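You operate a simulated robot arm through the tools that you are given. There is no shell and no other tool.

The job below is to be done with a simulated robot arm. You get a single attempt, and the scene is never put back.

## Task
Cast a mortar sample in the red mould, then leave the bucket to soak.
Fine: mould on the clear patch; empty the grey bucket into it, stand it back in its ring, pour the white-handled jug's water in; jug back. Set down upright: white-handled jug.

Only the result counts: the job must be done as asked and must still hold three seconds after the hand-in. Knocking over, shifting, dropping, spilling or breaking anything else fails it.

## Robot
A 6-joint arm with a two-finger gripper, fixed in place. Base frame: the origin is on the floor under the middle of its stand, x ahead of it, y to its left, z up. Readings come in mm, rad, newtons and seconds.
It reaches about 1572 mm from its shoulder. Its first joint turns from -2.897 to 2.897 rad. Payload 2.45 kg.
The tool frame sits at the grasp point between the pads (the TCP): z along the fingers, y along the line on which they close. The tips reach 20 mm beyond it. The gripper opens to 140 mm; its body begins 168 mm behind the TCP.
Orientation is that of the tool frame in the base frame, as a unit quaternion [x, y, z, w]. With the fingers straight down and closing along the base's y, the tool's x points along the base's -x, its y along +y and its z along -z.

## Interface
- The arm moves only by the tool jog_arm. Its argument "commands" is a list of rows, each a list of 7 numbers: the shift along the tool's x, y, z in m, then the turn, a rotation vector about the tool's x, y, z in degrees, then the opening, from 0 (shut) to 1 (fully open). In form: [[dx, dy, dz, ax, ay, az, jaw], ...]. A call has 1 to 20 rows; each row shifts and turns the commanded pose from where the row before left it, along the tool's axes as they then stand. Each row takes 0.2 s and may step no farther than 50 mm and 0.15 rad from the row before; otherwise, or with a gripper value out of range, the whole call is refused. Where a pose cannot be reached the arm comes as near as it can. A force on the tool above 40 N (or 10 N above the force at the start of the call, whichever is more), or a blocked arm, ends the call early, and 0.2 s more pass. The fingers move at their own pace (about 45 mm/s each) and stop on an object; they squeeze with about 23 N. The grip force told is the motor's: it shows also when the fingers shut on nothing. Time passes only in rows, and 0.2 s behind the last, so rows that do not move let the fingers close. It gives the time, the measured TCP pose, the force on the tool (base axes), the opening and the grip force at its end, in the units of the frame above (readings bear some noise), with the torque about the TCP (base axes, N m) and any sound that the robot's microphone picked up, and new pictures: "pictures" is both (left out), scene, wrist or none.
- Cameras (640 x 400 px; columns grow to the right, rows downward): "scene" is fixed at [402.6, -499.1, 1559.8]; the picture's right is [0.55, -0.84, 0.00], its down [-0.59, -0.39, -0.70] and it looks along [0.59, 0.39, -0.71] (base axes); focal length 324 px, centre (320, 200). "wrist" rides on the gripper at [78, 11, -209] in the tool frame; the picture's right is [-0.14, 0.99, 0.00], its down [-0.92, -0.13, -0.37] and it looks along [-0.36, -0.05, 0.93] (tool axes); focal length 280 px, centre (320, 200). There is no depth. A picture from a camera that has moved, and an enlarged one, comes with that camera's place and axes in the base frame and with its lens.
- inspect(camera, box): a new picture of the part [left, top, right, bottom] of that camera's present view, enlarged. The clock stands still meanwhile.
- hand_in(): hands the job in; it is judged then, once.

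Nothing tells you positions but the pictures and the camera data. Unless the task says otherwise, let go and move clear before handing in.

The tools are called after ">>>" as a command line: name --pt "numbers of a row" for each row, then --argument value for the rest, lists and objects as JSON in quotes. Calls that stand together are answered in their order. jog_arm: Moves the arm, as the interface text tells. Its arguments: {"type":"object","properties":{"commands":{"type":"array","items":{"type":"array","items":{"type":"number"}}},"pictures":{"type":"string","enum":["both","scene","wrist","none"]}},"required":["commands"]} The other tools are called the same way: inspect (camera, box) takes an enlarged picture of a part of a camera's view; hand_in () hands the job in.

At the start:

```text
time_s: 0.0
eef_pos: [722.1, 130.5, 1212.4]
ee_rot: [0.0, 1.0, 0.0, 0.0]
ft_force: [0.2, 0.4, -0.2]
moment: [0.0, -0.01, -0.01]
opening: 139.7
gripper_force: 0.1
```

scene: 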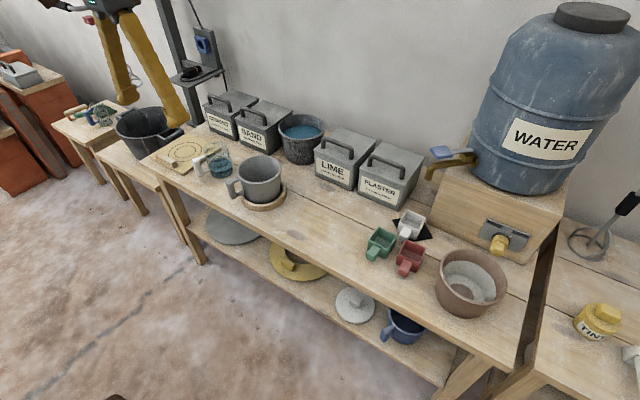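
wrist: 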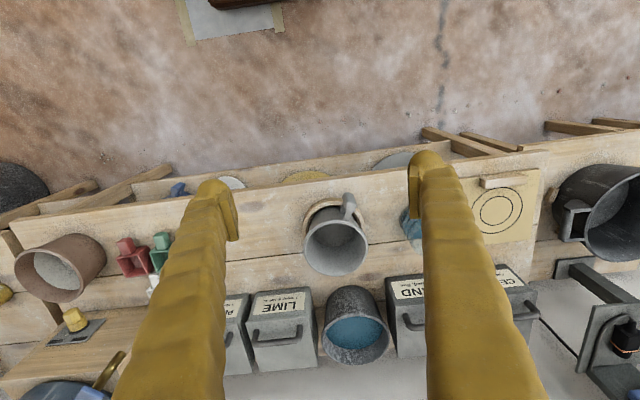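

I see a bench with a grey bucket (handled mug) on a wooden ring, a jug with water near it, a yellowish board with a circle, and red/green/white small moulds near a black patch. I'll look closer before moving.

>>> inspect --camera "scene" --box '[130, 80, 330, 220]'

>>> inspect --camera "scene" --box '[330, 180, 530, 320]'

>>> inspect --camera "wrist" --box '[280, 140, 560, 320]'

>>> inspect --camera "wrist" --box '[0, 160, 280, 340]'

```text
2.86 times, centred on (230, 150) of scene
camera zoom: at [402.6, -499.1, 1559.8], right [0.55, -0.84, 0.0], down [-0.59, -0.39, -0.7], along [0.59, 0.39, -0.71], focal length 927 px, centre (577, 343)
```

zoom: 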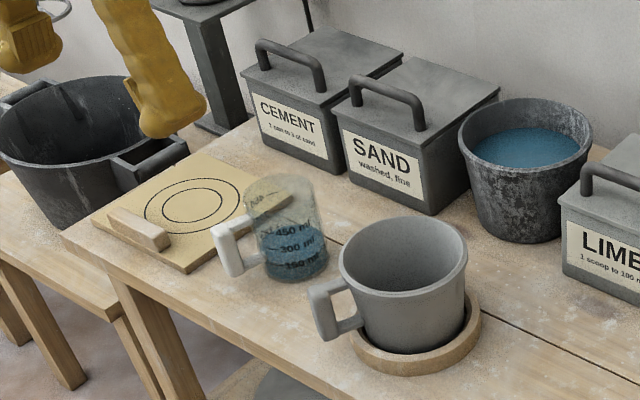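

```text
2.86 times, centred on (430, 250) of scene
camera zoom: at [402.6, -499.1, 1559.8], right [0.55, -0.84, 0.0], down [-0.59, -0.39, -0.7], along [0.59, 0.39, -0.71], focal length 927 px, centre (6, 57)
```

zoom: 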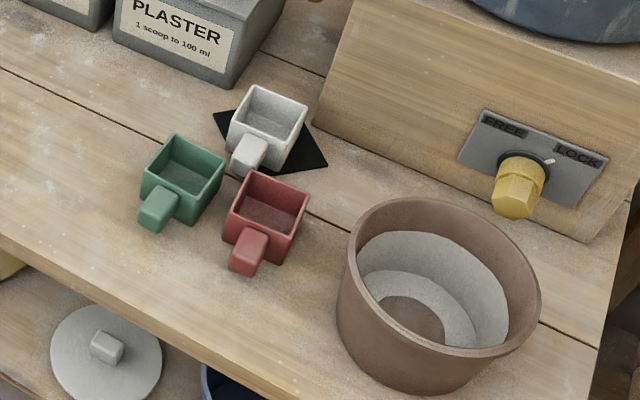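

```text
2.22 times, centred on (420, 230) of wrist
camera zoom: at [644.3, 141.2, 1420.2], right [0.14, 0.99, 0.0], down [0.92, -0.13, 0.37], along [0.36, -0.05, -0.93], focal length 623 px, centre (98, 133)
```

zoom: 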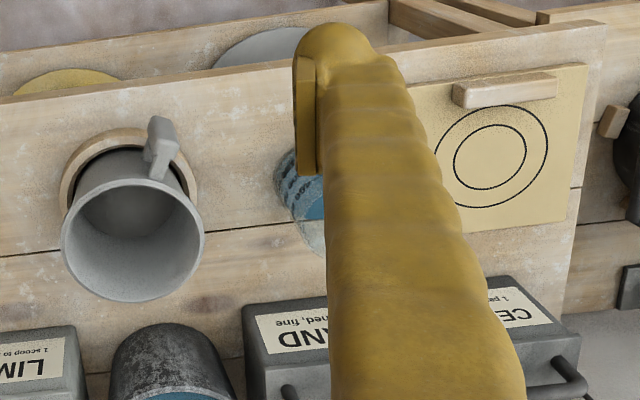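

```text
2.22 times, centred on (140, 250) of wrist
camera zoom: at [644.3, 141.2, 1420.2], right [0.14, 0.99, 0.0], down [0.92, -0.13, 0.37], along [0.36, -0.05, -0.93], focal length 623 px, centre (720, 89)
```

zoom: 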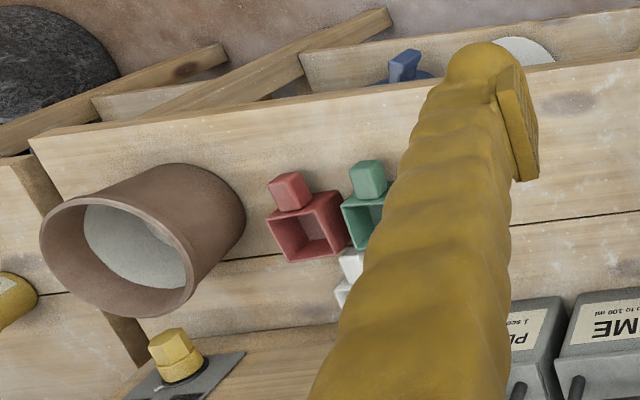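

I'm looking for the clear patch and other candidate objects (other jugs, buckets) before any motion.

>>> inspect --camera "scene" --box '[0, 40, 200, 180]'

>>> inspect --camera "scene" --box '[180, 200, 440, 380]'

>>> inspect --camera "scene" --box '[520, 180, 640, 400]'

>>> inspect --camera "scene" --box '[350, 190, 450, 290]'

>>> inspect --camera "scene" --box '[180, 130, 300, 215]'

>>> inspect --camera "scene" --box '[420, 0, 640, 150]'

```text
2.86 times, centred on (100, 110) of scene
camera zoom: at [402.6, -499.1, 1559.8], right [0.55, -0.84, 0.0], down [-0.59, -0.39, -0.7], along [0.59, 0.39, -0.71], focal length 927 px, centre (949, 457)
```

zoom: 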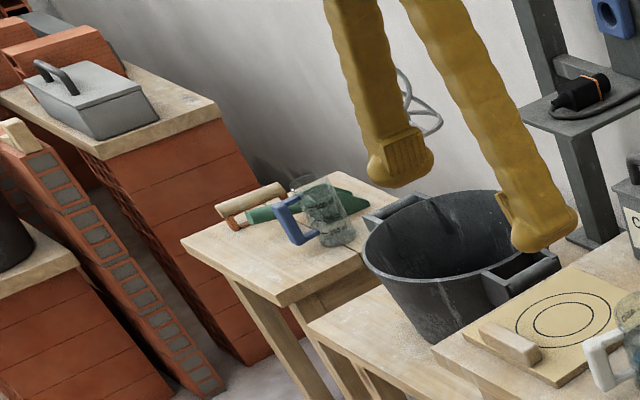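

```text
2.22 times, centred on (310, 290) of scene
camera zoom: at [402.6, -499.1, 1559.8], right [0.55, -0.84, 0.0], down [-0.59, -0.39, -0.7], along [0.59, 0.39, -0.71], focal length 721 px, centre (342, 0)
```

zoom: 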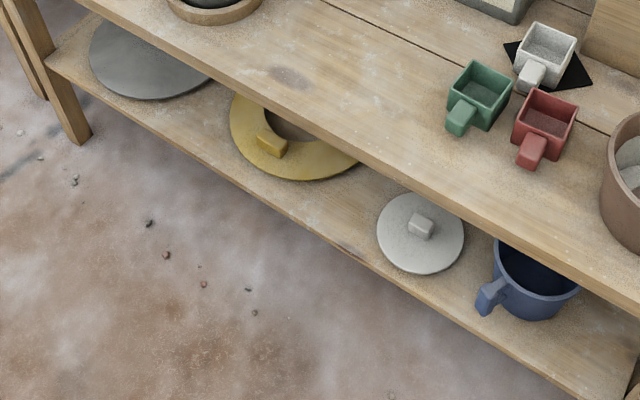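

```text
1.82 times, centred on (580, 290) of scene
camera zoom: at [402.6, -499.1, 1559.8], right [0.55, -0.84, 0.0], down [-0.59, -0.39, -0.7], along [0.59, 0.39, -0.71], focal length 590 px, centre (-153, 36)
```

zoom: 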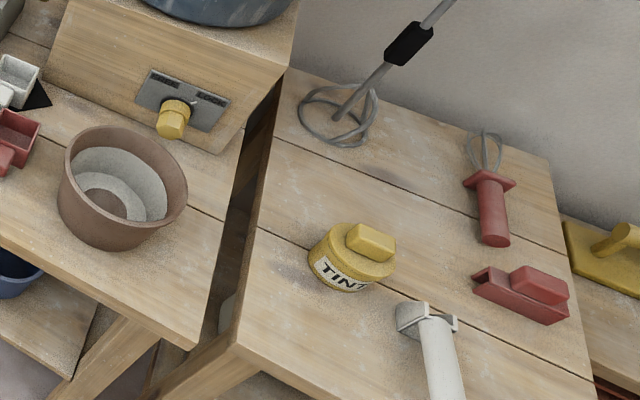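

```text
4.00 times, centred on (400, 240) of scene
camera zoom: at [402.6, -499.1, 1559.8], right [0.55, -0.84, 0.0], down [-0.59, -0.39, -0.7], along [0.59, 0.39, -0.71], focal length 1298 px, centre (0, 40)
```

zoom: 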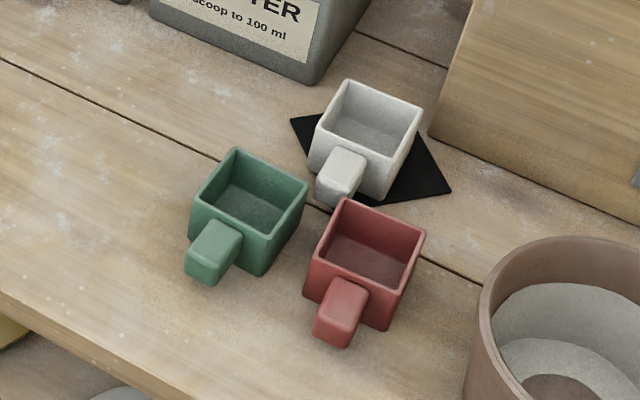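

```text
4.71 times, centred on (240, 172) of scene
camera zoom: at [402.6, -499.1, 1559.8], right [0.55, -0.84, 0.0], down [-0.59, -0.39, -0.7], along [0.59, 0.39, -0.71], focal length 1526 px, centre (696, 329)
```

zoom: 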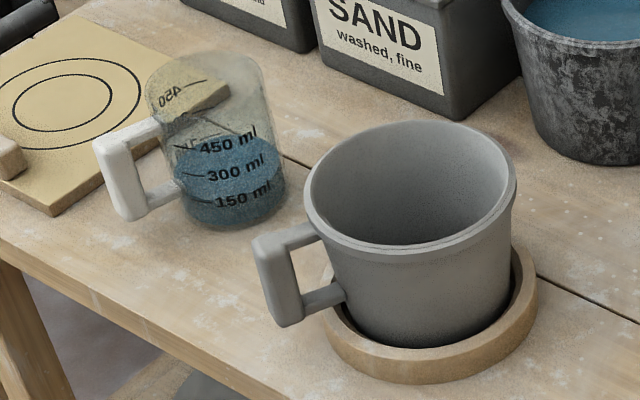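

```text
2.67 times, centred on (530, 75) of scene
camera zoom: at [402.6, -499.1, 1559.8], right [0.55, -0.84, 0.0], down [-0.59, -0.39, -0.7], along [0.59, 0.39, -0.71], focal length 865 px, centre (-240, 533)
```

zoom: 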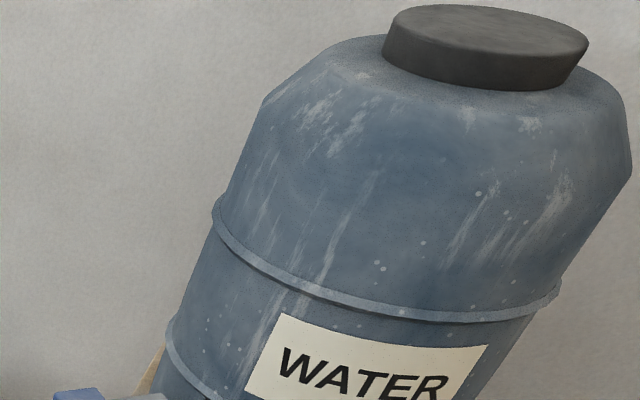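

The red mould looks to be around (1003, -412, rim ~770). I'll swing the wrist camera over the moulds area to see the bench surface and the patch from above.

>>> jog_arm --pt "0 -0.045 0.0 0 0 0 1" --pt "0 -0.045 0 0 0 0 1" --pt "0 -0.045 0 0 0 0 1" --pt "0 -0.045 0 0 0 0 1" --pt "0 -0.045 0 0 0 0 1" --pt "0 -0.045 0 0 0 0 1" --pt "0 -0.045 0 0 0 0 1" --pt "0 -0.045 0 0 0 0 1"

```text
time_s: 1.8
eef_pos: [721.0, -228.5, 1213.0]
ee_rot: [0.0, 1.0, 0.0, 0.001]
ft_force: [-0.7, 0.6, 0.3]
moment: [0.01, 0.0, 0.01]
opening: 140.0
gripper_force: 0.0
camera wrist: at [643.3, -218.9, 1420.5], right [0.14, 0.99, 0.0], down [0.92, -0.13, 0.37], along [0.37, -0.05, -0.93], focal length 280 px, centre (320, 200)
```

scene: 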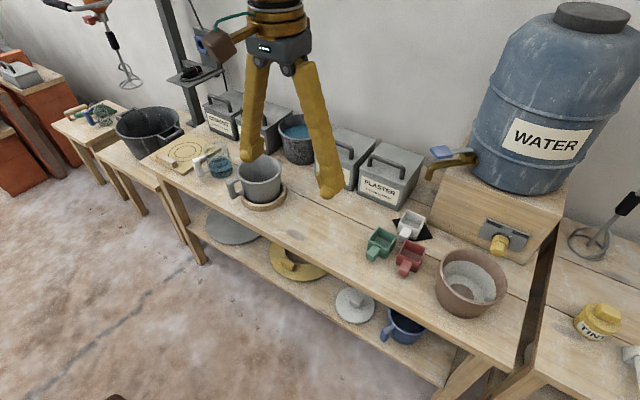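
wrist: 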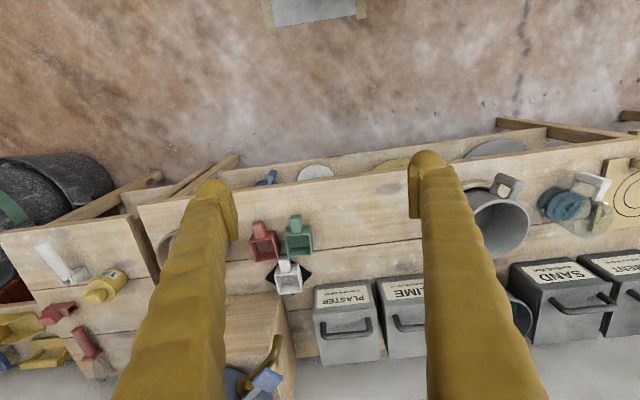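

The three moulds and the patch are now in view between the fingers; I'll enlarge this.

>>> inspect --camera "wrist" --box '[220, 160, 420, 300]'

>>> inspect --camera "wrist" --box '[440, 130, 640, 270]'

>>> inspect --camera "wrist" --box '[200, 0, 420, 120]'

>>> inspect --camera "scene" --box '[270, 180, 430, 290]'

```text
2.86 times, centred on (320, 230) of wrist
camera zoom: at [643.3, -218.9, 1420.5], right [0.14, 0.99, 0.0], down [0.92, -0.13, 0.37], along [0.37, -0.05, -0.93], focal length 801 px, centre (320, 114)
```

zoom: 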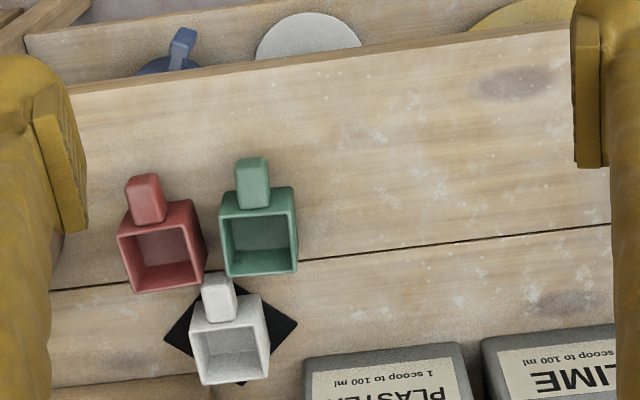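

```text
2.86 times, centred on (540, 200) of wrist
camera zoom: at [643.3, -218.9, 1420.5], right [0.14, 0.99, 0.0], down [0.92, -0.13, 0.37], along [0.37, -0.05, -0.93], focal length 801 px, centre (-309, 200)
```

zoom: 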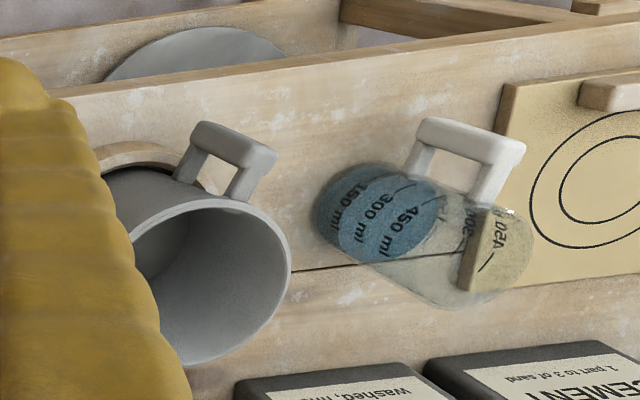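

```text
2.91 times, centred on (310, 60) of wrist
camera zoom: at [643.3, -218.9, 1420.5], right [0.14, 0.99, 0.0], down [0.92, -0.13, 0.37], along [0.37, -0.05, -0.93], focal length 816 px, centre (349, 607)
```

zoom: 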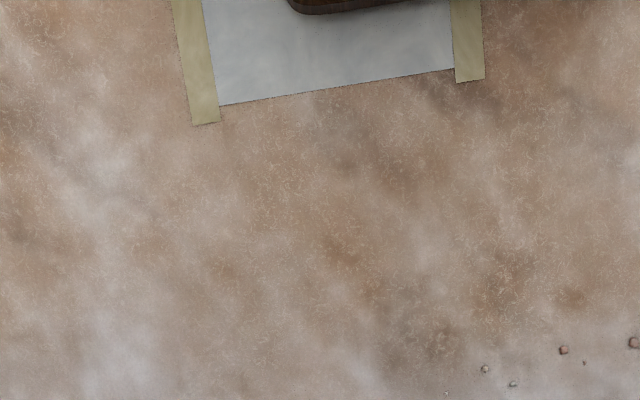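

```text
3.64 times, centred on (350, 235) of scene
camera zoom: at [402.6, -499.1, 1559.8], right [0.55, -0.84, 0.0], down [-0.59, -0.39, -0.7], along [0.59, 0.39, -0.71], focal length 1180 px, centre (211, 73)
```

zoom: 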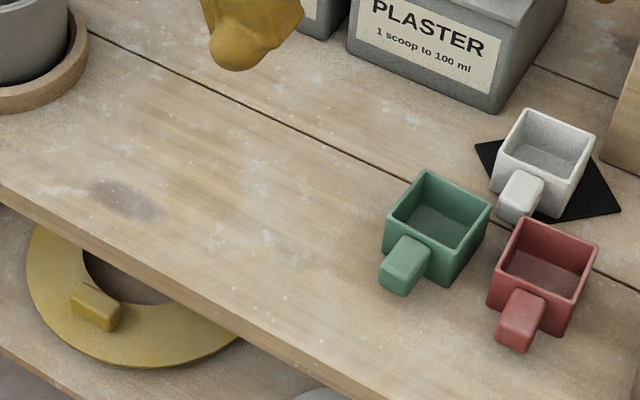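

The bench has no obvious marked patch besides the black square; I'll enlarge the open bench surface to check for a subtle clean area.

>>> inspect --camera "wrist" --box '[310, 170, 420, 240]'

>>> inspect --camera "scene" --box '[280, 195, 380, 260]'

>>> inspect --camera "scene" --box '[330, 240, 450, 330]'

>>> inspect --camera "scene" --box '[140, 130, 300, 240]'

```text
5.71 times, centred on (365, 205) of wrist
camera zoom: at [643.3, -218.9, 1420.5], right [0.14, 0.99, 0.0], down [0.92, -0.13, 0.37], along [0.37, -0.05, -0.93], focal length 1602 px, centre (63, 171)
```

zoom: 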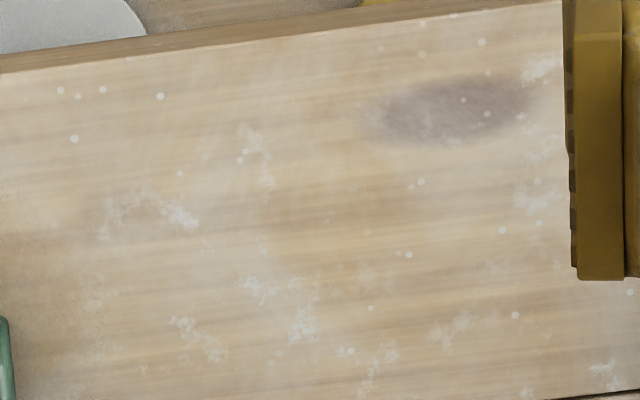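

```text
6.15 times, centred on (330, 228) of scene
camera zoom: at [402.6, -499.1, 1559.8], right [0.55, -0.84, 0.0], down [-0.59, -0.39, -0.7], along [0.59, 0.39, -0.71], focal length 1996 px, centre (258, 31)
```

zoom: 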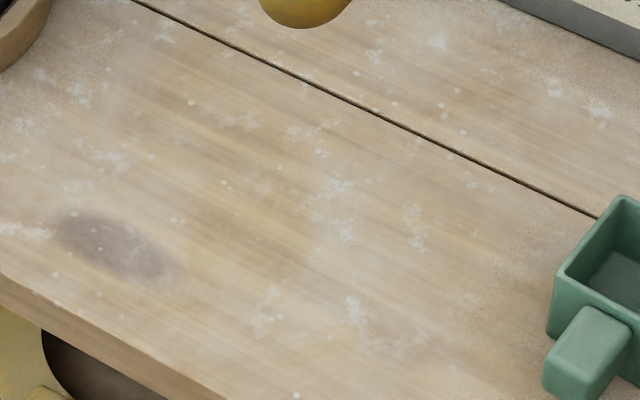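

```text
4.44 times, centred on (390, 285) of scene
camera zoom: at [402.6, -499.1, 1559.8], right [0.55, -0.84, 0.0], down [-0.59, -0.39, -0.7], along [0.59, 0.39, -0.71], focal length 1442 px, centre (9, -178)
```

zoom: 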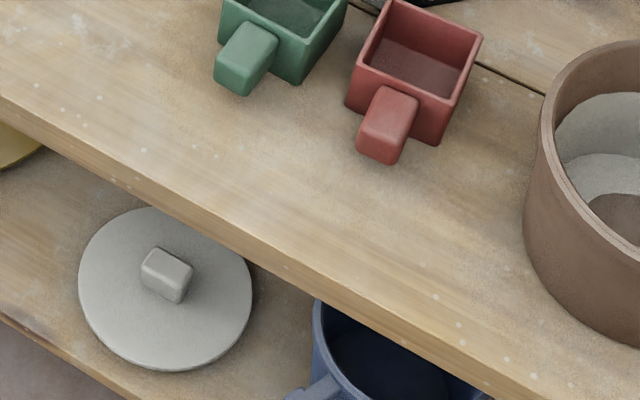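

```text
3.64 times, centred on (220, 185) of scene
camera zoom: at [402.6, -499.1, 1559.8], right [0.55, -0.84, 0.0], down [-0.59, -0.39, -0.7], along [0.59, 0.39, -0.71], focal length 1180 px, centre (684, 254)
```

zoom: 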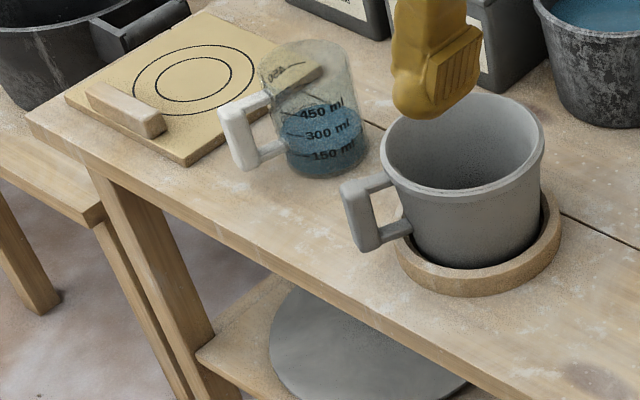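

No marked patch beyond the black one (occupied by the white mould); the bench between bucket and moulds looks dust-free. I'll lower the camera over that area for a closer look.

>>> jog_arm --pt "-0.022 0.0137 0.037 0 0 0 1" --pt "-0.022 0.0137 0.037 0 0 0 1" --pt "-0.022 0.0137 0.037 0 0 0 1" --pt "-0.022 0.0137 0.037 0 0 0 1" --pt "-0.022 0.0137 0.037 0 0 0 1" --pt "-0.022 0.0137 0.037 0 0 0 1" --pt "0 0 0 0 0 0 1"

```text
time_s: 3.4
eef_pos: [854.3, -147.9, 989.9]
ee_rot: [0.0, 1.0, -0.001, 0.0]
ft_force: [0.3, -0.7, 0.4]
moment: [0.01, -0.03, -0.01]
opening: 139.7
gripper_force: 0.0
camera wrist: at [776.4, -136.9, 1197.9], right [0.14, 0.99, 0.0], down [0.92, -0.13, 0.37], along [0.37, -0.05, -0.93], focal length 280 px, centre (320, 200)
```

scene: 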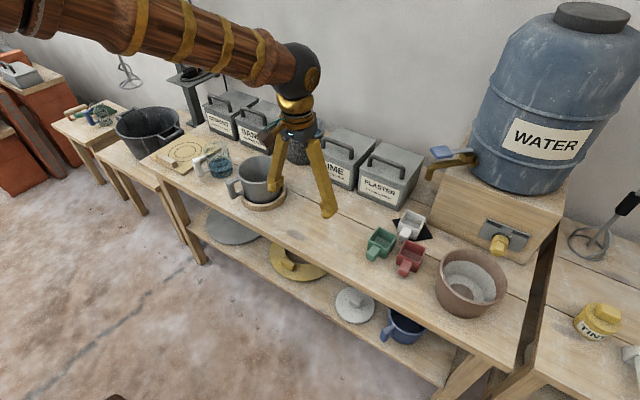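
wrist: 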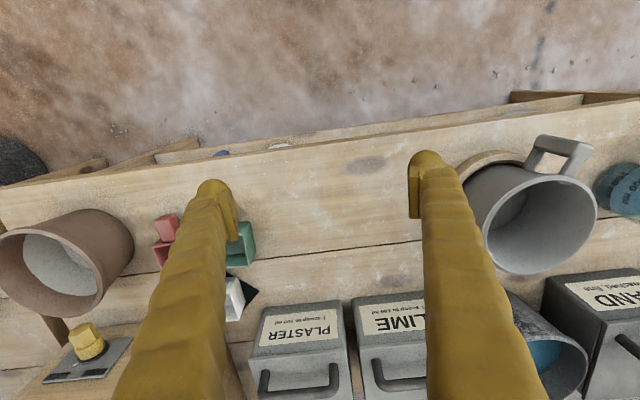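

>>> inspect --camera "wrist" --box '[230, 150, 430, 275]'

>>> inspect --camera "wrist" --box '[450, 120, 640, 290]'

>>> inspect --camera "wrist" --box '[0, 170, 260, 340]'

```text
3.20 times, centred on (330, 212) of wrist
camera zoom: at [776.4, -136.9, 1197.9], right [0.14, 0.99, 0.0], down [0.92, -0.13, 0.37], along [0.37, -0.05, -0.93], focal length 897 px, centre (288, 160)
```

zoom: 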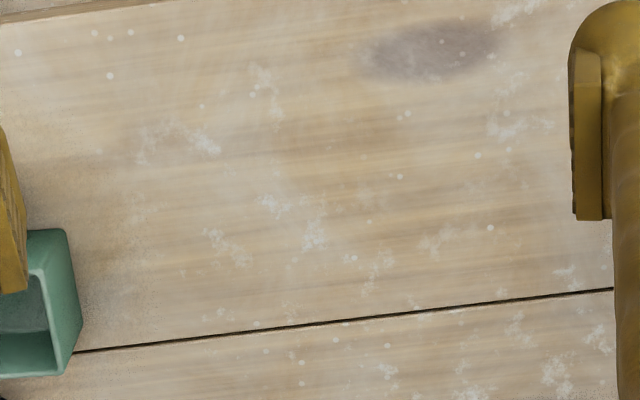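

```text
2.35 times, centred on (545, 205) of wrist
camera zoom: at [776.4, -136.9, 1197.9], right [0.14, 0.99, 0.0], down [0.92, -0.13, 0.37], along [0.37, -0.05, -0.93], focal length 660 px, centre (-209, 188)
```

zoom: 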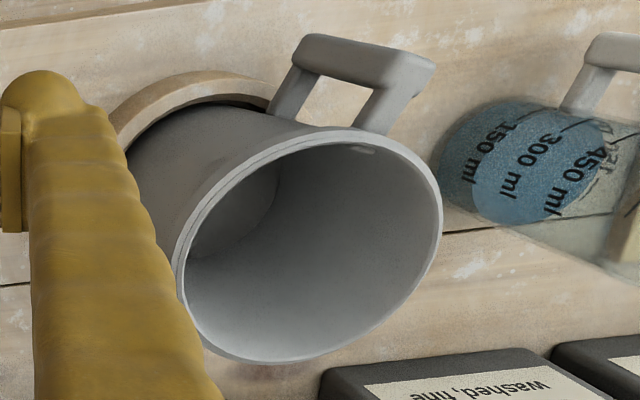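

```text
2.35 times, centred on (130, 255) of wrist
camera zoom: at [776.4, -136.9, 1197.9], right [0.14, 0.99, 0.0], down [0.92, -0.13, 0.37], along [0.37, -0.05, -0.93], focal length 660 px, centre (767, 71)
```

zoom: 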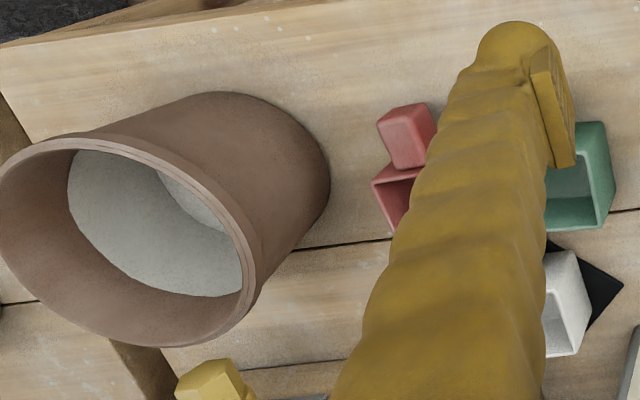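

The free, dust-free bench area lies between the green mould and the bucket's ring (about x 950, y -160). Next I'll bring the gripper above the red mould at a safe height for a close look at the gaps around its handle.

>>> jog_arm --pt "-0.0127 -0.0455 0.005 0 0 0 1" --pt "-0.0127 -0.0455 0.005 0 0 0 1" --pt "-0.0127 -0.0455 0.005 0 0 0 1" --pt "-0.0127 -0.0455 0.005 0 0 0 1" --pt "-0.0127 -0.0455 0.005 0 0 0 1" --pt "-0.0127 -0.0455 0.005 0 0 0 1" --pt "0 0 0 0 0 0 1"

```text
time_s: 5.0
eef_pos: [930.8, -419.3, 960.0]
ee_rot: [0.001, 1.0, 0.0, 0.0]
ft_force: [-0.6, 0.0, -0.7]
moment: [0.0, 0.0, 0.02]
opening: 140.3
gripper_force: 0.0
camera wrist: at [852.3, -410.2, 1168.7], right [0.14, 0.99, 0.0], down [0.92, -0.13, 0.37], along [0.36, -0.05, -0.93], focal length 280 px, centre (320, 200)
```

scene: 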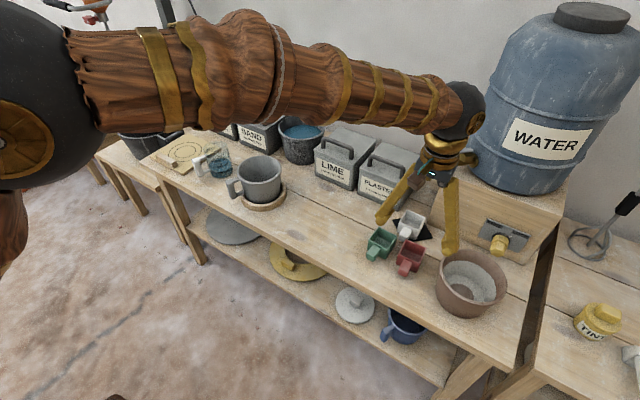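
wrist: 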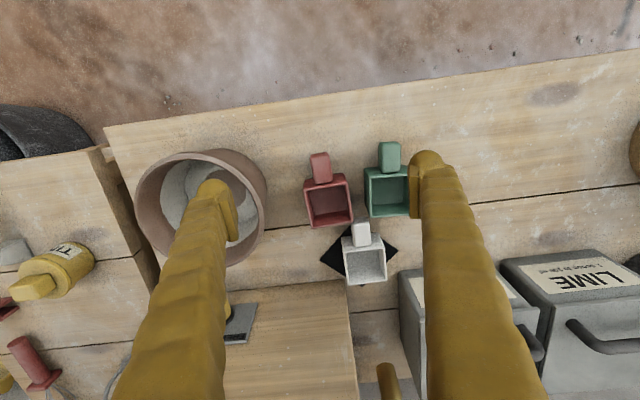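

>>> inspect --camera "wrist" --box '[240, 130, 430, 290]'

>>> inspect --camera "scene" --box '[360, 130, 510, 320]'

>>> inspect --camera "scene" --box '[380, 225, 440, 290]'

```text
2.50 times, centred on (335, 210) of wrist
camera zoom: at [852.3, -410.2, 1168.7], right [0.14, 0.99, 0.0], down [0.92, -0.13, 0.37], along [0.36, -0.05, -0.93], focal length 701 px, centre (282, 175)
```

zoom: 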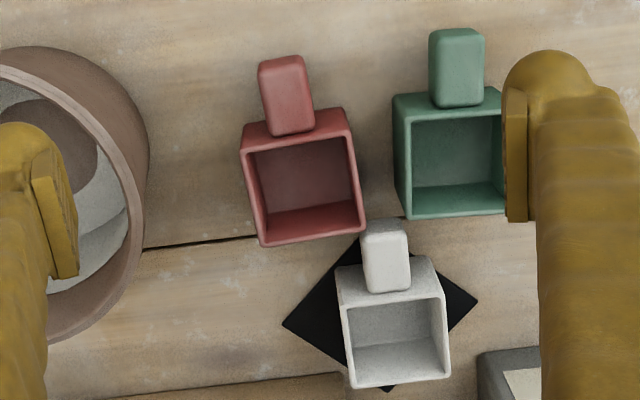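

```text
2.11 times, centred on (435, 225) of scene
camera zoom: at [402.6, -499.1, 1559.8], right [0.55, -0.84, 0.0], down [-0.59, -0.39, -0.7], along [0.59, 0.39, -0.71], focal length 683 px, centre (78, 147)
```

zoom: 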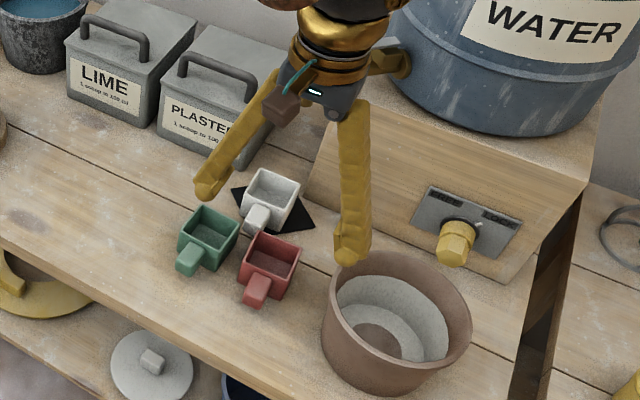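

```text
6.15 times, centred on (410, 258) of scene
camera zoom: at [402.6, -499.1, 1559.8], right [0.55, -0.84, 0.0], down [-0.59, -0.39, -0.7], along [0.59, 0.39, -0.71], focal length 1996 px, centre (-234, -154)
```

zoom: 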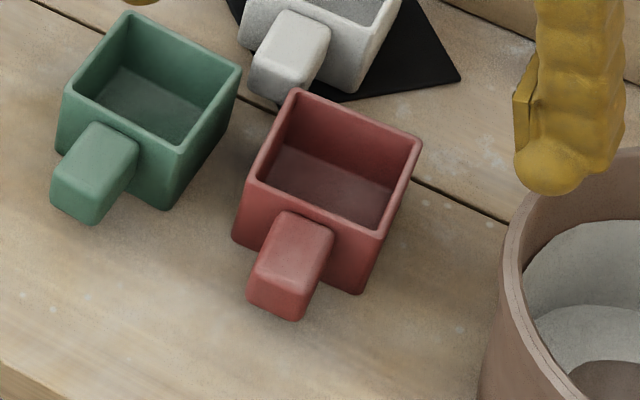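

The red mould sits axis-aligned at about (1012, -419), rim z≈794, with its handle pointing at the robot around (955, -421). I'll narrow the jaw to about 45 mm, line up over the handle and descend part way.

>>> jog_arm --pt "-0.011 0 0 0 0 0 0.32" --pt "-0.011 0 0 0 0 0 0.32" --pt "0 0 0.03 0 0 0 0.32" --pt "0 0 0.03 0 0 0 0.32" --pt "0 0 0 0 0 0 0.32" --pt "0 0 0 0 0 0 0.32"

```text
time_s: 6.4
eef_pos: [952.3, -419.7, 899.2]
ee_rot: [0.0, 1.0, 0.0, 0.0]
ft_force: [-0.5, 0.1, -0.1]
moment: [-0.01, -0.02, 0.02]
opening: 44.8
gripper_force: 0.0
camera wrist: at [874.0, -410.0, 1108.2], right [0.14, 0.99, 0.0], down [0.92, -0.13, 0.37], along [0.36, -0.05, -0.93], focal length 280 px, centre (320, 200)
```

scene: 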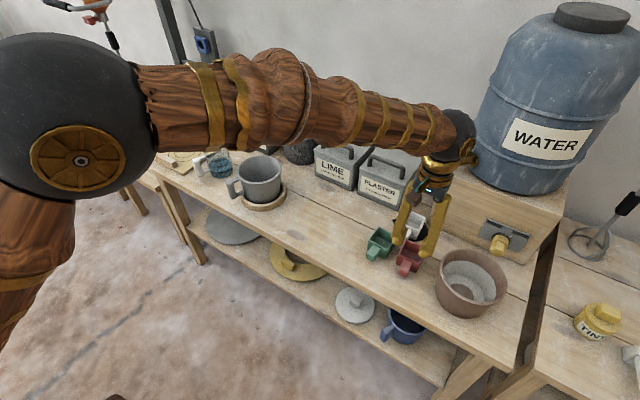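
wrist: 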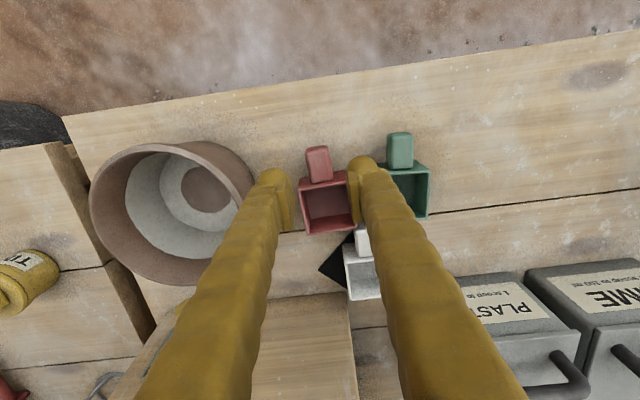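

>>> inspect --camera "wrist" --box '[230, 110, 430, 250]'

>>> inspect --camera "scene" --box '[360, 170, 500, 290]'

```text
2.86 times, centred on (330, 180) of wrist
camera zoom: at [874.0, -410.0, 1108.2], right [0.14, 0.99, 0.0], down [0.92, -0.13, 0.37], along [0.36, -0.05, -0.93], focal length 801 px, centre (291, 257)
```

zoom: 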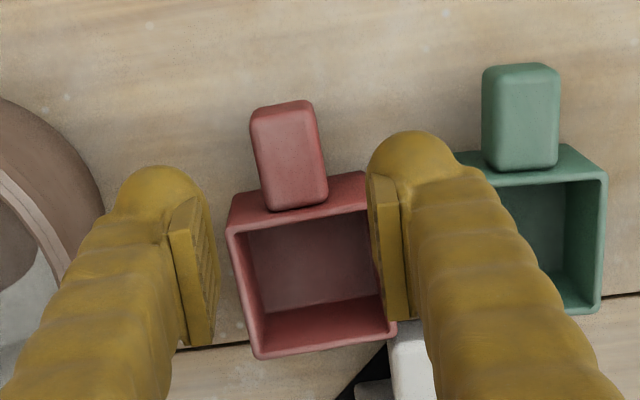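

```text
3.33 times, centred on (430, 230) of scene
camera zoom: at [402.6, -499.1, 1559.8], right [0.55, -0.84, 0.0], down [-0.59, -0.39, -0.7], along [0.59, 0.39, -0.71], focal length 1081 px, centre (-47, 100)
```

zoom: 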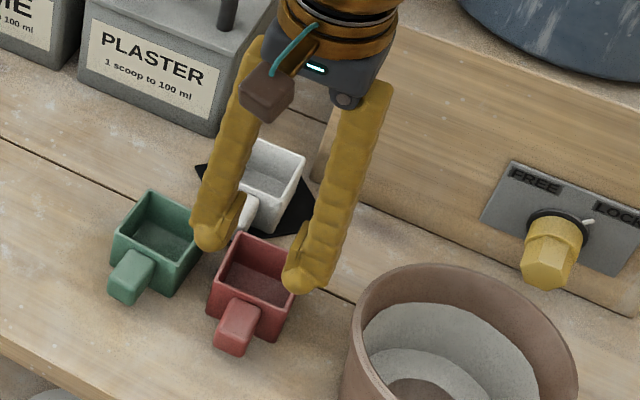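

Handle centre reads about (956, -422). I'll shift 2 mm, narrow the jaw slightly and descend beside the handle, checking part way.

>>> jog_arm --pt "-0.001 -0.002 0.02 0 0 0 0.28" --pt "0 0 0.03 0 0 0 0.28" --pt "0 0 0.03 0 0 0 0.28" --pt "0 0 0 0 0 0 0.28"

>>> inspect --camera "wrist" --box '[220, 90, 440, 240]'

>>> inspect --camera "scene" --box '[360, 200, 480, 300]'

```text
time_s: 7.4
eef_pos: [953.1, -421.6, 820.1]
ee_rot: [-0.001, 1.0, 0.0, 0.0]
ft_force: [0.7, -0.6, -0.1]
moment: [0.02, 0.02, -0.02]
opening: 39.3
gripper_force: 0.0
camera wrist: at [874.3, -411.9, 1028.0], right [0.14, 0.99, 0.0], down [0.92, -0.13, 0.37], along [0.36, -0.05, -0.93], focal length 280 px, centre (320, 200)
```

scene: 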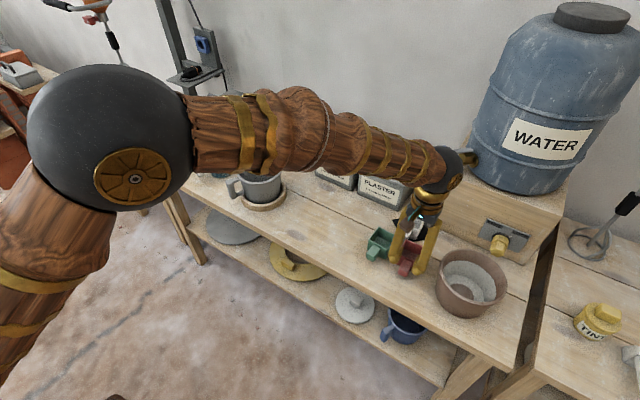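
wrist: 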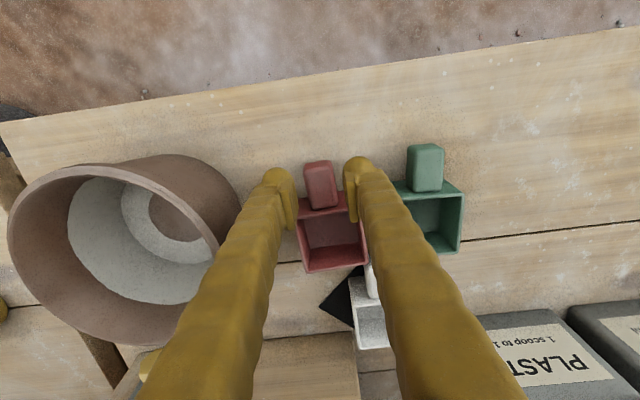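

```text
2.67 times, centred on (330, 165) of wrist
camera zoom: at [874.3, -411.9, 1028.0], right [0.14, 0.99, 0.0], down [0.92, -0.13, 0.37], along [0.36, -0.05, -0.93], focal length 748 px, centre (293, 293)
```

zoom: 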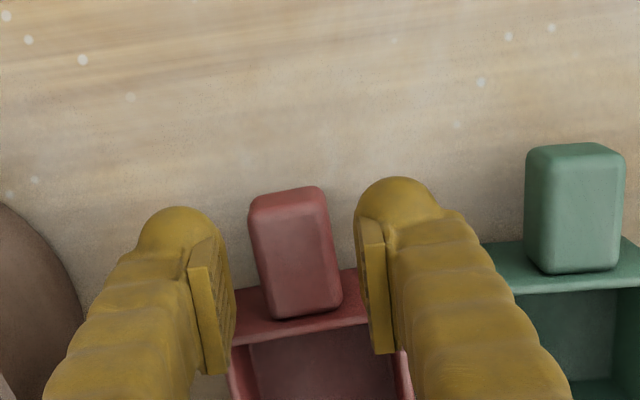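

```text
4.00 times, centred on (420, 250) of scene
camera zoom: at [402.6, -499.1, 1559.8], right [0.55, -0.84, 0.0], down [-0.59, -0.39, -0.7], along [0.59, 0.39, -0.71], focal length 1298 px, centre (-80, 0)
```

zoom: 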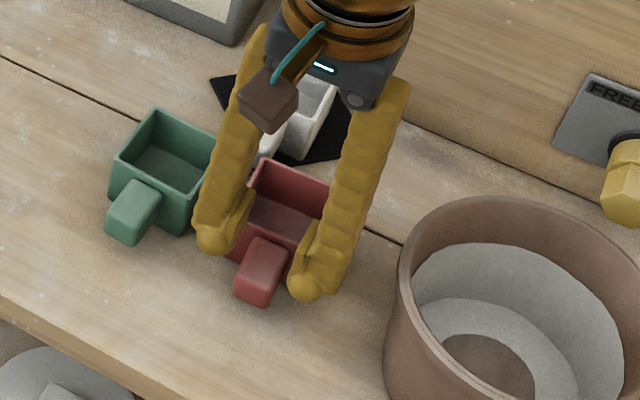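

Fingers straddle the handle well. I'll descend to z≈775 and close.

>>> jog_arm --pt "0 0 0.015 0 0 0 0.28" --pt "0 0 0.015 0 0 0 0.28" --pt "0 0 0.014 0 0 0 0.28" --pt "0 0 0 0 0 0 0.28"

>>> inspect --camera "wrist" --box '[220, 90, 440, 240]'

>>> inspect --camera "scene" --box '[360, 200, 480, 300]'

```text
time_s: 8.4
eef_pos: [951.9, -421.5, 775.7]
ee_rot: [0.0, 1.0, 0.0, 0.0]
ft_force: [0.1, -0.5, -0.6]
moment: [0.03, 0.01, 0.0]
opening: 39.2
gripper_force: 0.0
camera wrist: at [874.9, -411.3, 984.4], right [0.14, 0.99, 0.0], down [0.92, -0.13, 0.37], along [0.36, -0.05, -0.93], focal length 280 px, centre (320, 200)
```

scene: 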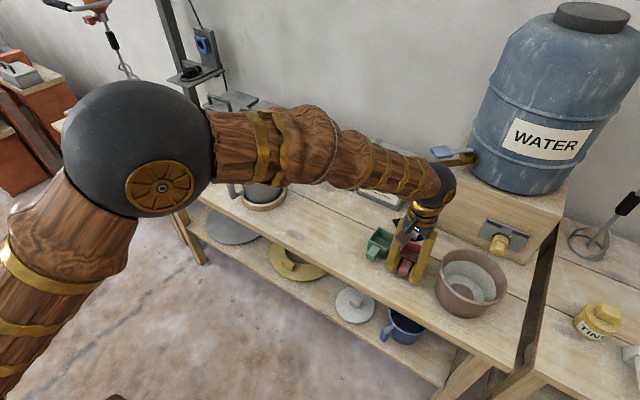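
wrist: 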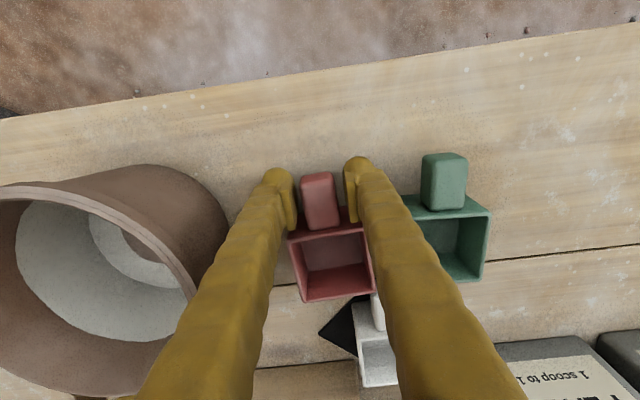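

```text
2.67 times, centred on (330, 165) of wrist
camera zoom: at [874.9, -411.3, 984.4], right [0.14, 0.99, 0.0], down [0.92, -0.13, 0.37], along [0.36, -0.05, -0.93], focal length 748 px, centre (293, 293)
```

zoom: 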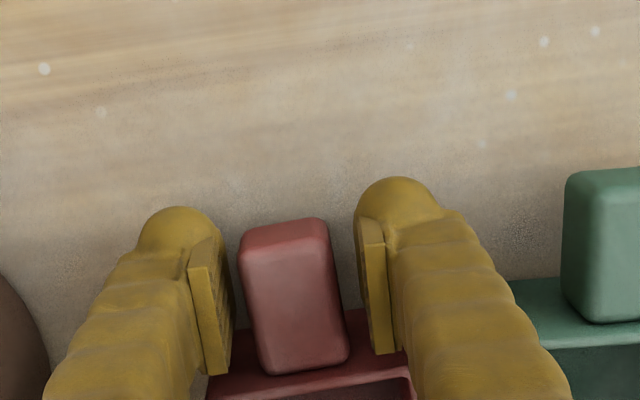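

```text
4.00 times, centred on (420, 250) of scene
camera zoom: at [402.6, -499.1, 1559.8], right [0.55, -0.84, 0.0], down [-0.59, -0.39, -0.7], along [0.59, 0.39, -0.71], focal length 1298 px, centre (-80, 0)
```

zoom: 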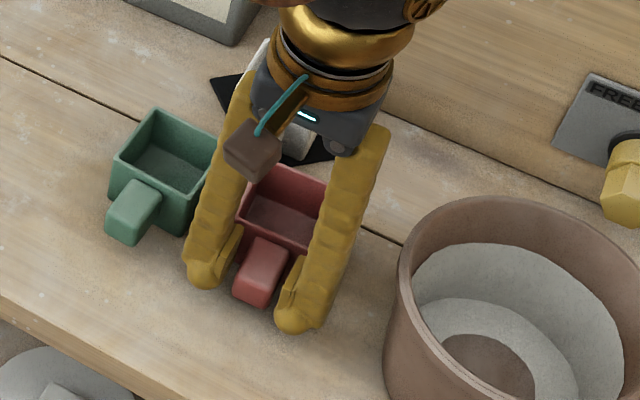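

The handle sits between the pads; closing now.

>>> jog_arm --pt "0 0 0 0 0 0 0.2" --pt "0 0 0 0 0 0 0.1" --pt "0 0 0 0 0 0 0" --pt "0 0 0 0 0 0 0" --pt "0 0 0 0 0 0 0" --pictures "wrist"

```text
time_s: 9.6
eef_pos: [952.7, -421.7, 776.8]
ee_rot: [0.0, 1.0, -0.001, 0.0]
ft_force: [0.3, 0.6, -1.0]
moment: [0.0, 0.03, 0.01]
opening: 26.8
gripper_force: 22.9
camera wrist: at [875.0, -411.4, 984.4], right [0.14, 0.99, 0.0], down [0.92, -0.13, 0.37], along [0.36, -0.05, -0.93], focal length 280 px, centre (320, 200)
```

wrist: 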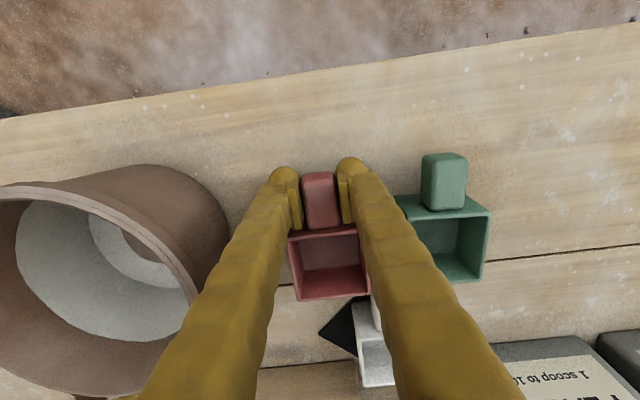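

Gripped firmly (26.8 mm). Lifting gently, then carrying it over the green mould toward the open area.

>>> jog_arm --pt "0 0 -0.01 0 0 0 0" --pt "0 0 -0.02 0 0 0 0" --pt "0 0 -0.03 0 0 0 0" --pt "0 0 -0.03 0 0 0 0" --pt "0 0 -0.03 0 0 0 0" --pt "0 0 0 0 0 0 0"

>>> inspect --camera "scene" --box '[360, 180, 480, 280]'

```text
time_s: 11.0
eef_pos: [953.0, -421.6, 895.3]
ee_rot: [0.0, 1.0, 0.001, -0.001]
ft_force: [0.6, 0.0, -0.3]
moment: [0.0, 0.06, 0.0]
opening: 26.9
gripper_force: 23.4
camera wrist: at [875.1, -412.1, 1104.1], right [0.14, 0.99, 0.0], down [0.92, -0.13, 0.37], along [0.36, -0.05, -0.93], focal length 280 px, centre (320, 200)
```

scene: 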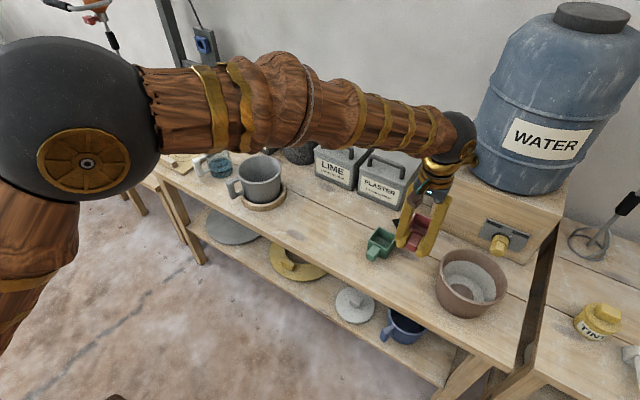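
wrist: 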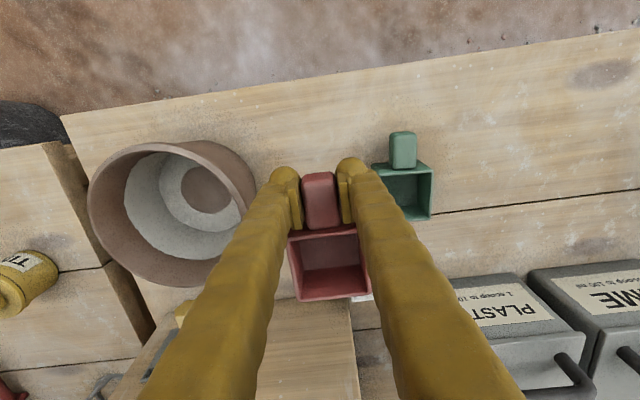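

```text
4.00 times, centred on (420, 230) of scene
camera zoom: at [402.6, -499.1, 1559.8], right [0.55, -0.84, 0.0], down [-0.59, -0.39, -0.7], along [0.59, 0.39, -0.71], focal length 1298 px, centre (-80, 80)
```

zoom: 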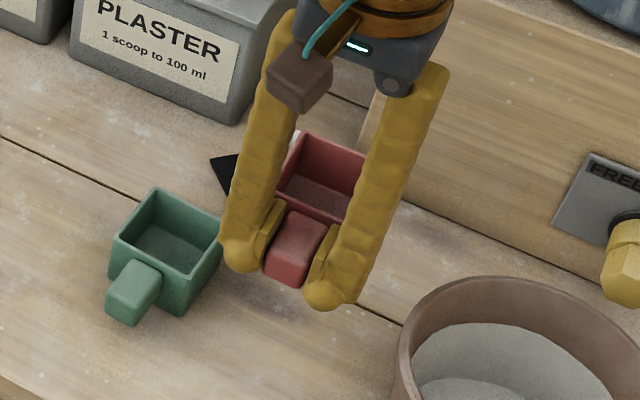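

The mould is held level. Moving it sideways to the open area.

>>> jog_arm --pt "0.008 0.0433 0 0 0 0 0" --pt "0.008 0.0433 0 0 0 0 0" --pt "0.008 0.0433 0 0 0 0 0" --pt "0.008 0.0433 0 0 0 0 0" --pt "0.008 0.0433 0 0 0 0 0" --pt "0.008 0.0433 0 0 0 0 0" --pt "0 0 0 0 0 0 0"

>>> inspect --camera "wrist" --box '[240, 100, 640, 350]'

>>> inspect --camera "scene" --box '[240, 150, 400, 260]'

```text
time_s: 12.6
eef_pos: [905.1, -162.7, 897.0]
ee_rot: [0.001, 1.0, 0.001, 0.0]
ft_force: [-0.2, -0.5, -1.4]
moment: [-0.01, 0.04, -0.02]
opening: 26.7
gripper_force: 22.7
camera wrist: at [827.3, -151.6, 1105.5], right [0.14, 0.99, 0.0], down [0.92, -0.13, 0.37], along [0.36, -0.05, -0.93], focal length 280 px, centre (320, 200)
```

scene: 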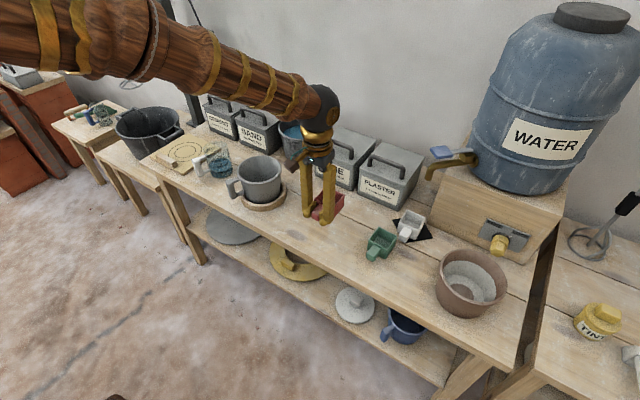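
wrist: 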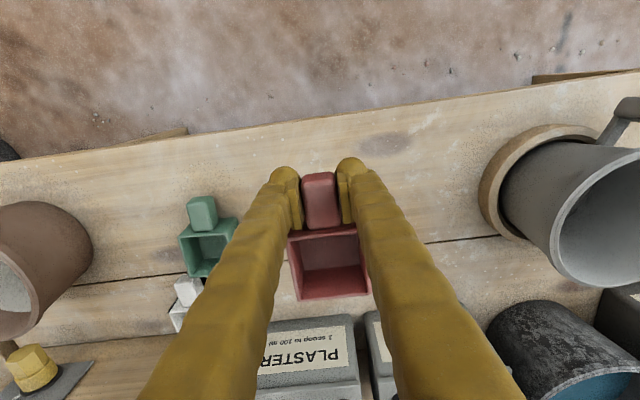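

```text
1.60 times, centred on (440, 225) of wrist
camera zoom: at [827.3, -151.6, 1105.5], right [0.14, 0.99, 0.0], down [0.92, -0.13, 0.37], along [0.36, -0.05, -0.93], focal length 449 px, centre (128, 160)
```

zoom: 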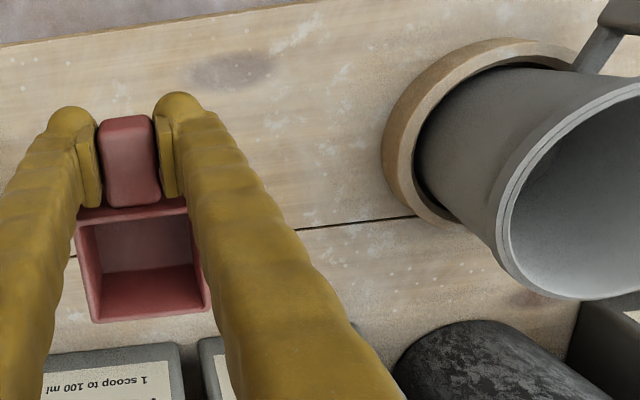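

```text
3.64 times, centred on (320, 205) of scene
camera zoom: at [402.6, -499.1, 1559.8], right [0.55, -0.84, 0.0], down [-0.59, -0.39, -0.7], along [0.59, 0.39, -0.71], focal length 1180 px, centre (320, 182)
```

zoom: 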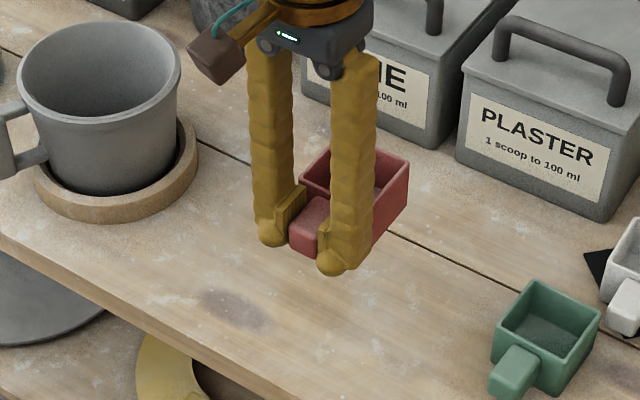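

Mould will land centred near (965, -160), clear of everything. Lowering.

>>> jog_arm --pt "0 0 0.03 0 0 0 0" --pt "0 0 0.03 0 0 0 0" --pt "0 0 0.03 0 0 0 0" --pt "0 0 0.02 0 0 0 0" --pt "0 0 0.006 0 0 0 0" --pt "0 0 0.002 0 0 0 0" --pt "0 0 0 0 0 0 0"

>>> inspect --camera "scene" --box '[260, 170, 380, 270]'

```text
time_s: 14.2
eef_pos: [905.5, -162.8, 777.5]
ee_rot: [0.001, 1.0, -0.001, 0.0]
ft_force: [0.6, -0.2, -0.8]
moment: [0.0, 0.06, 0.0]
opening: 26.8
gripper_force: 23.1
camera wrist: at [827.6, -151.9, 986.2], right [0.14, 0.99, 0.0], down [0.92, -0.13, 0.37], along [0.36, -0.05, -0.93], focal length 280 px, centre (320, 200)
```

scene: 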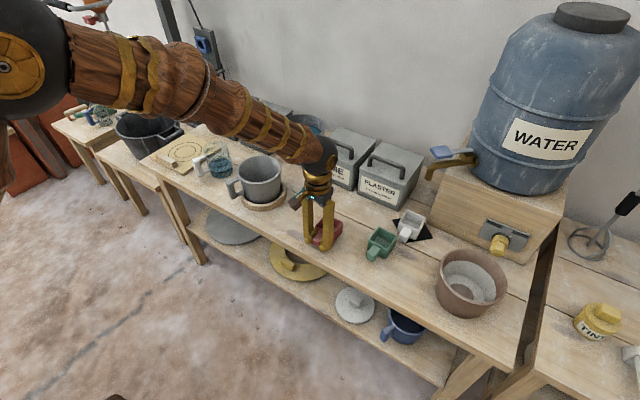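
wrist: 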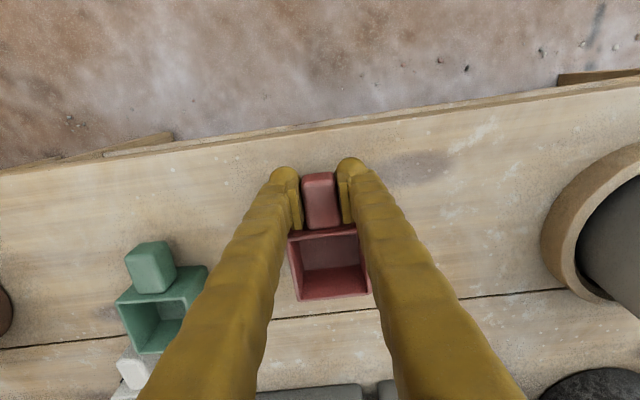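

```text
4.00 times, centred on (320, 220) of scene
camera zoom: at [402.6, -499.1, 1559.8], right [0.55, -0.84, 0.0], down [-0.59, -0.39, -0.7], along [0.59, 0.39, -0.71], focal length 1298 px, centre (320, 120)
```

zoom: 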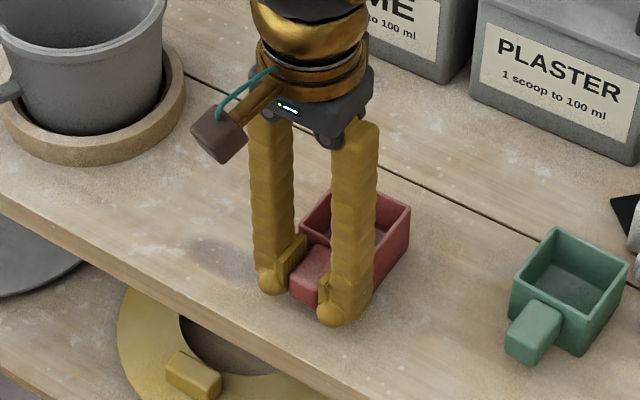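

Nearly down; easing the last millimetres.

>>> jog_arm --pt "0 0 0.001 0 0 0 0" --pt "0 0 0.001 0 0 0 0" --pt "0 0 0 0 0 0 0" --pictures "none"

```text
time_s: 15.0
eef_pos: [905.9, -161.2, 775.5]
ee_rot: [0.0, 1.0, 0.0, 0.0]
ft_force: [-0.6, -0.1, 2.2]
moment: [0.0, -0.23, 0.03]
opening: 26.4
gripper_force: 23.2
```

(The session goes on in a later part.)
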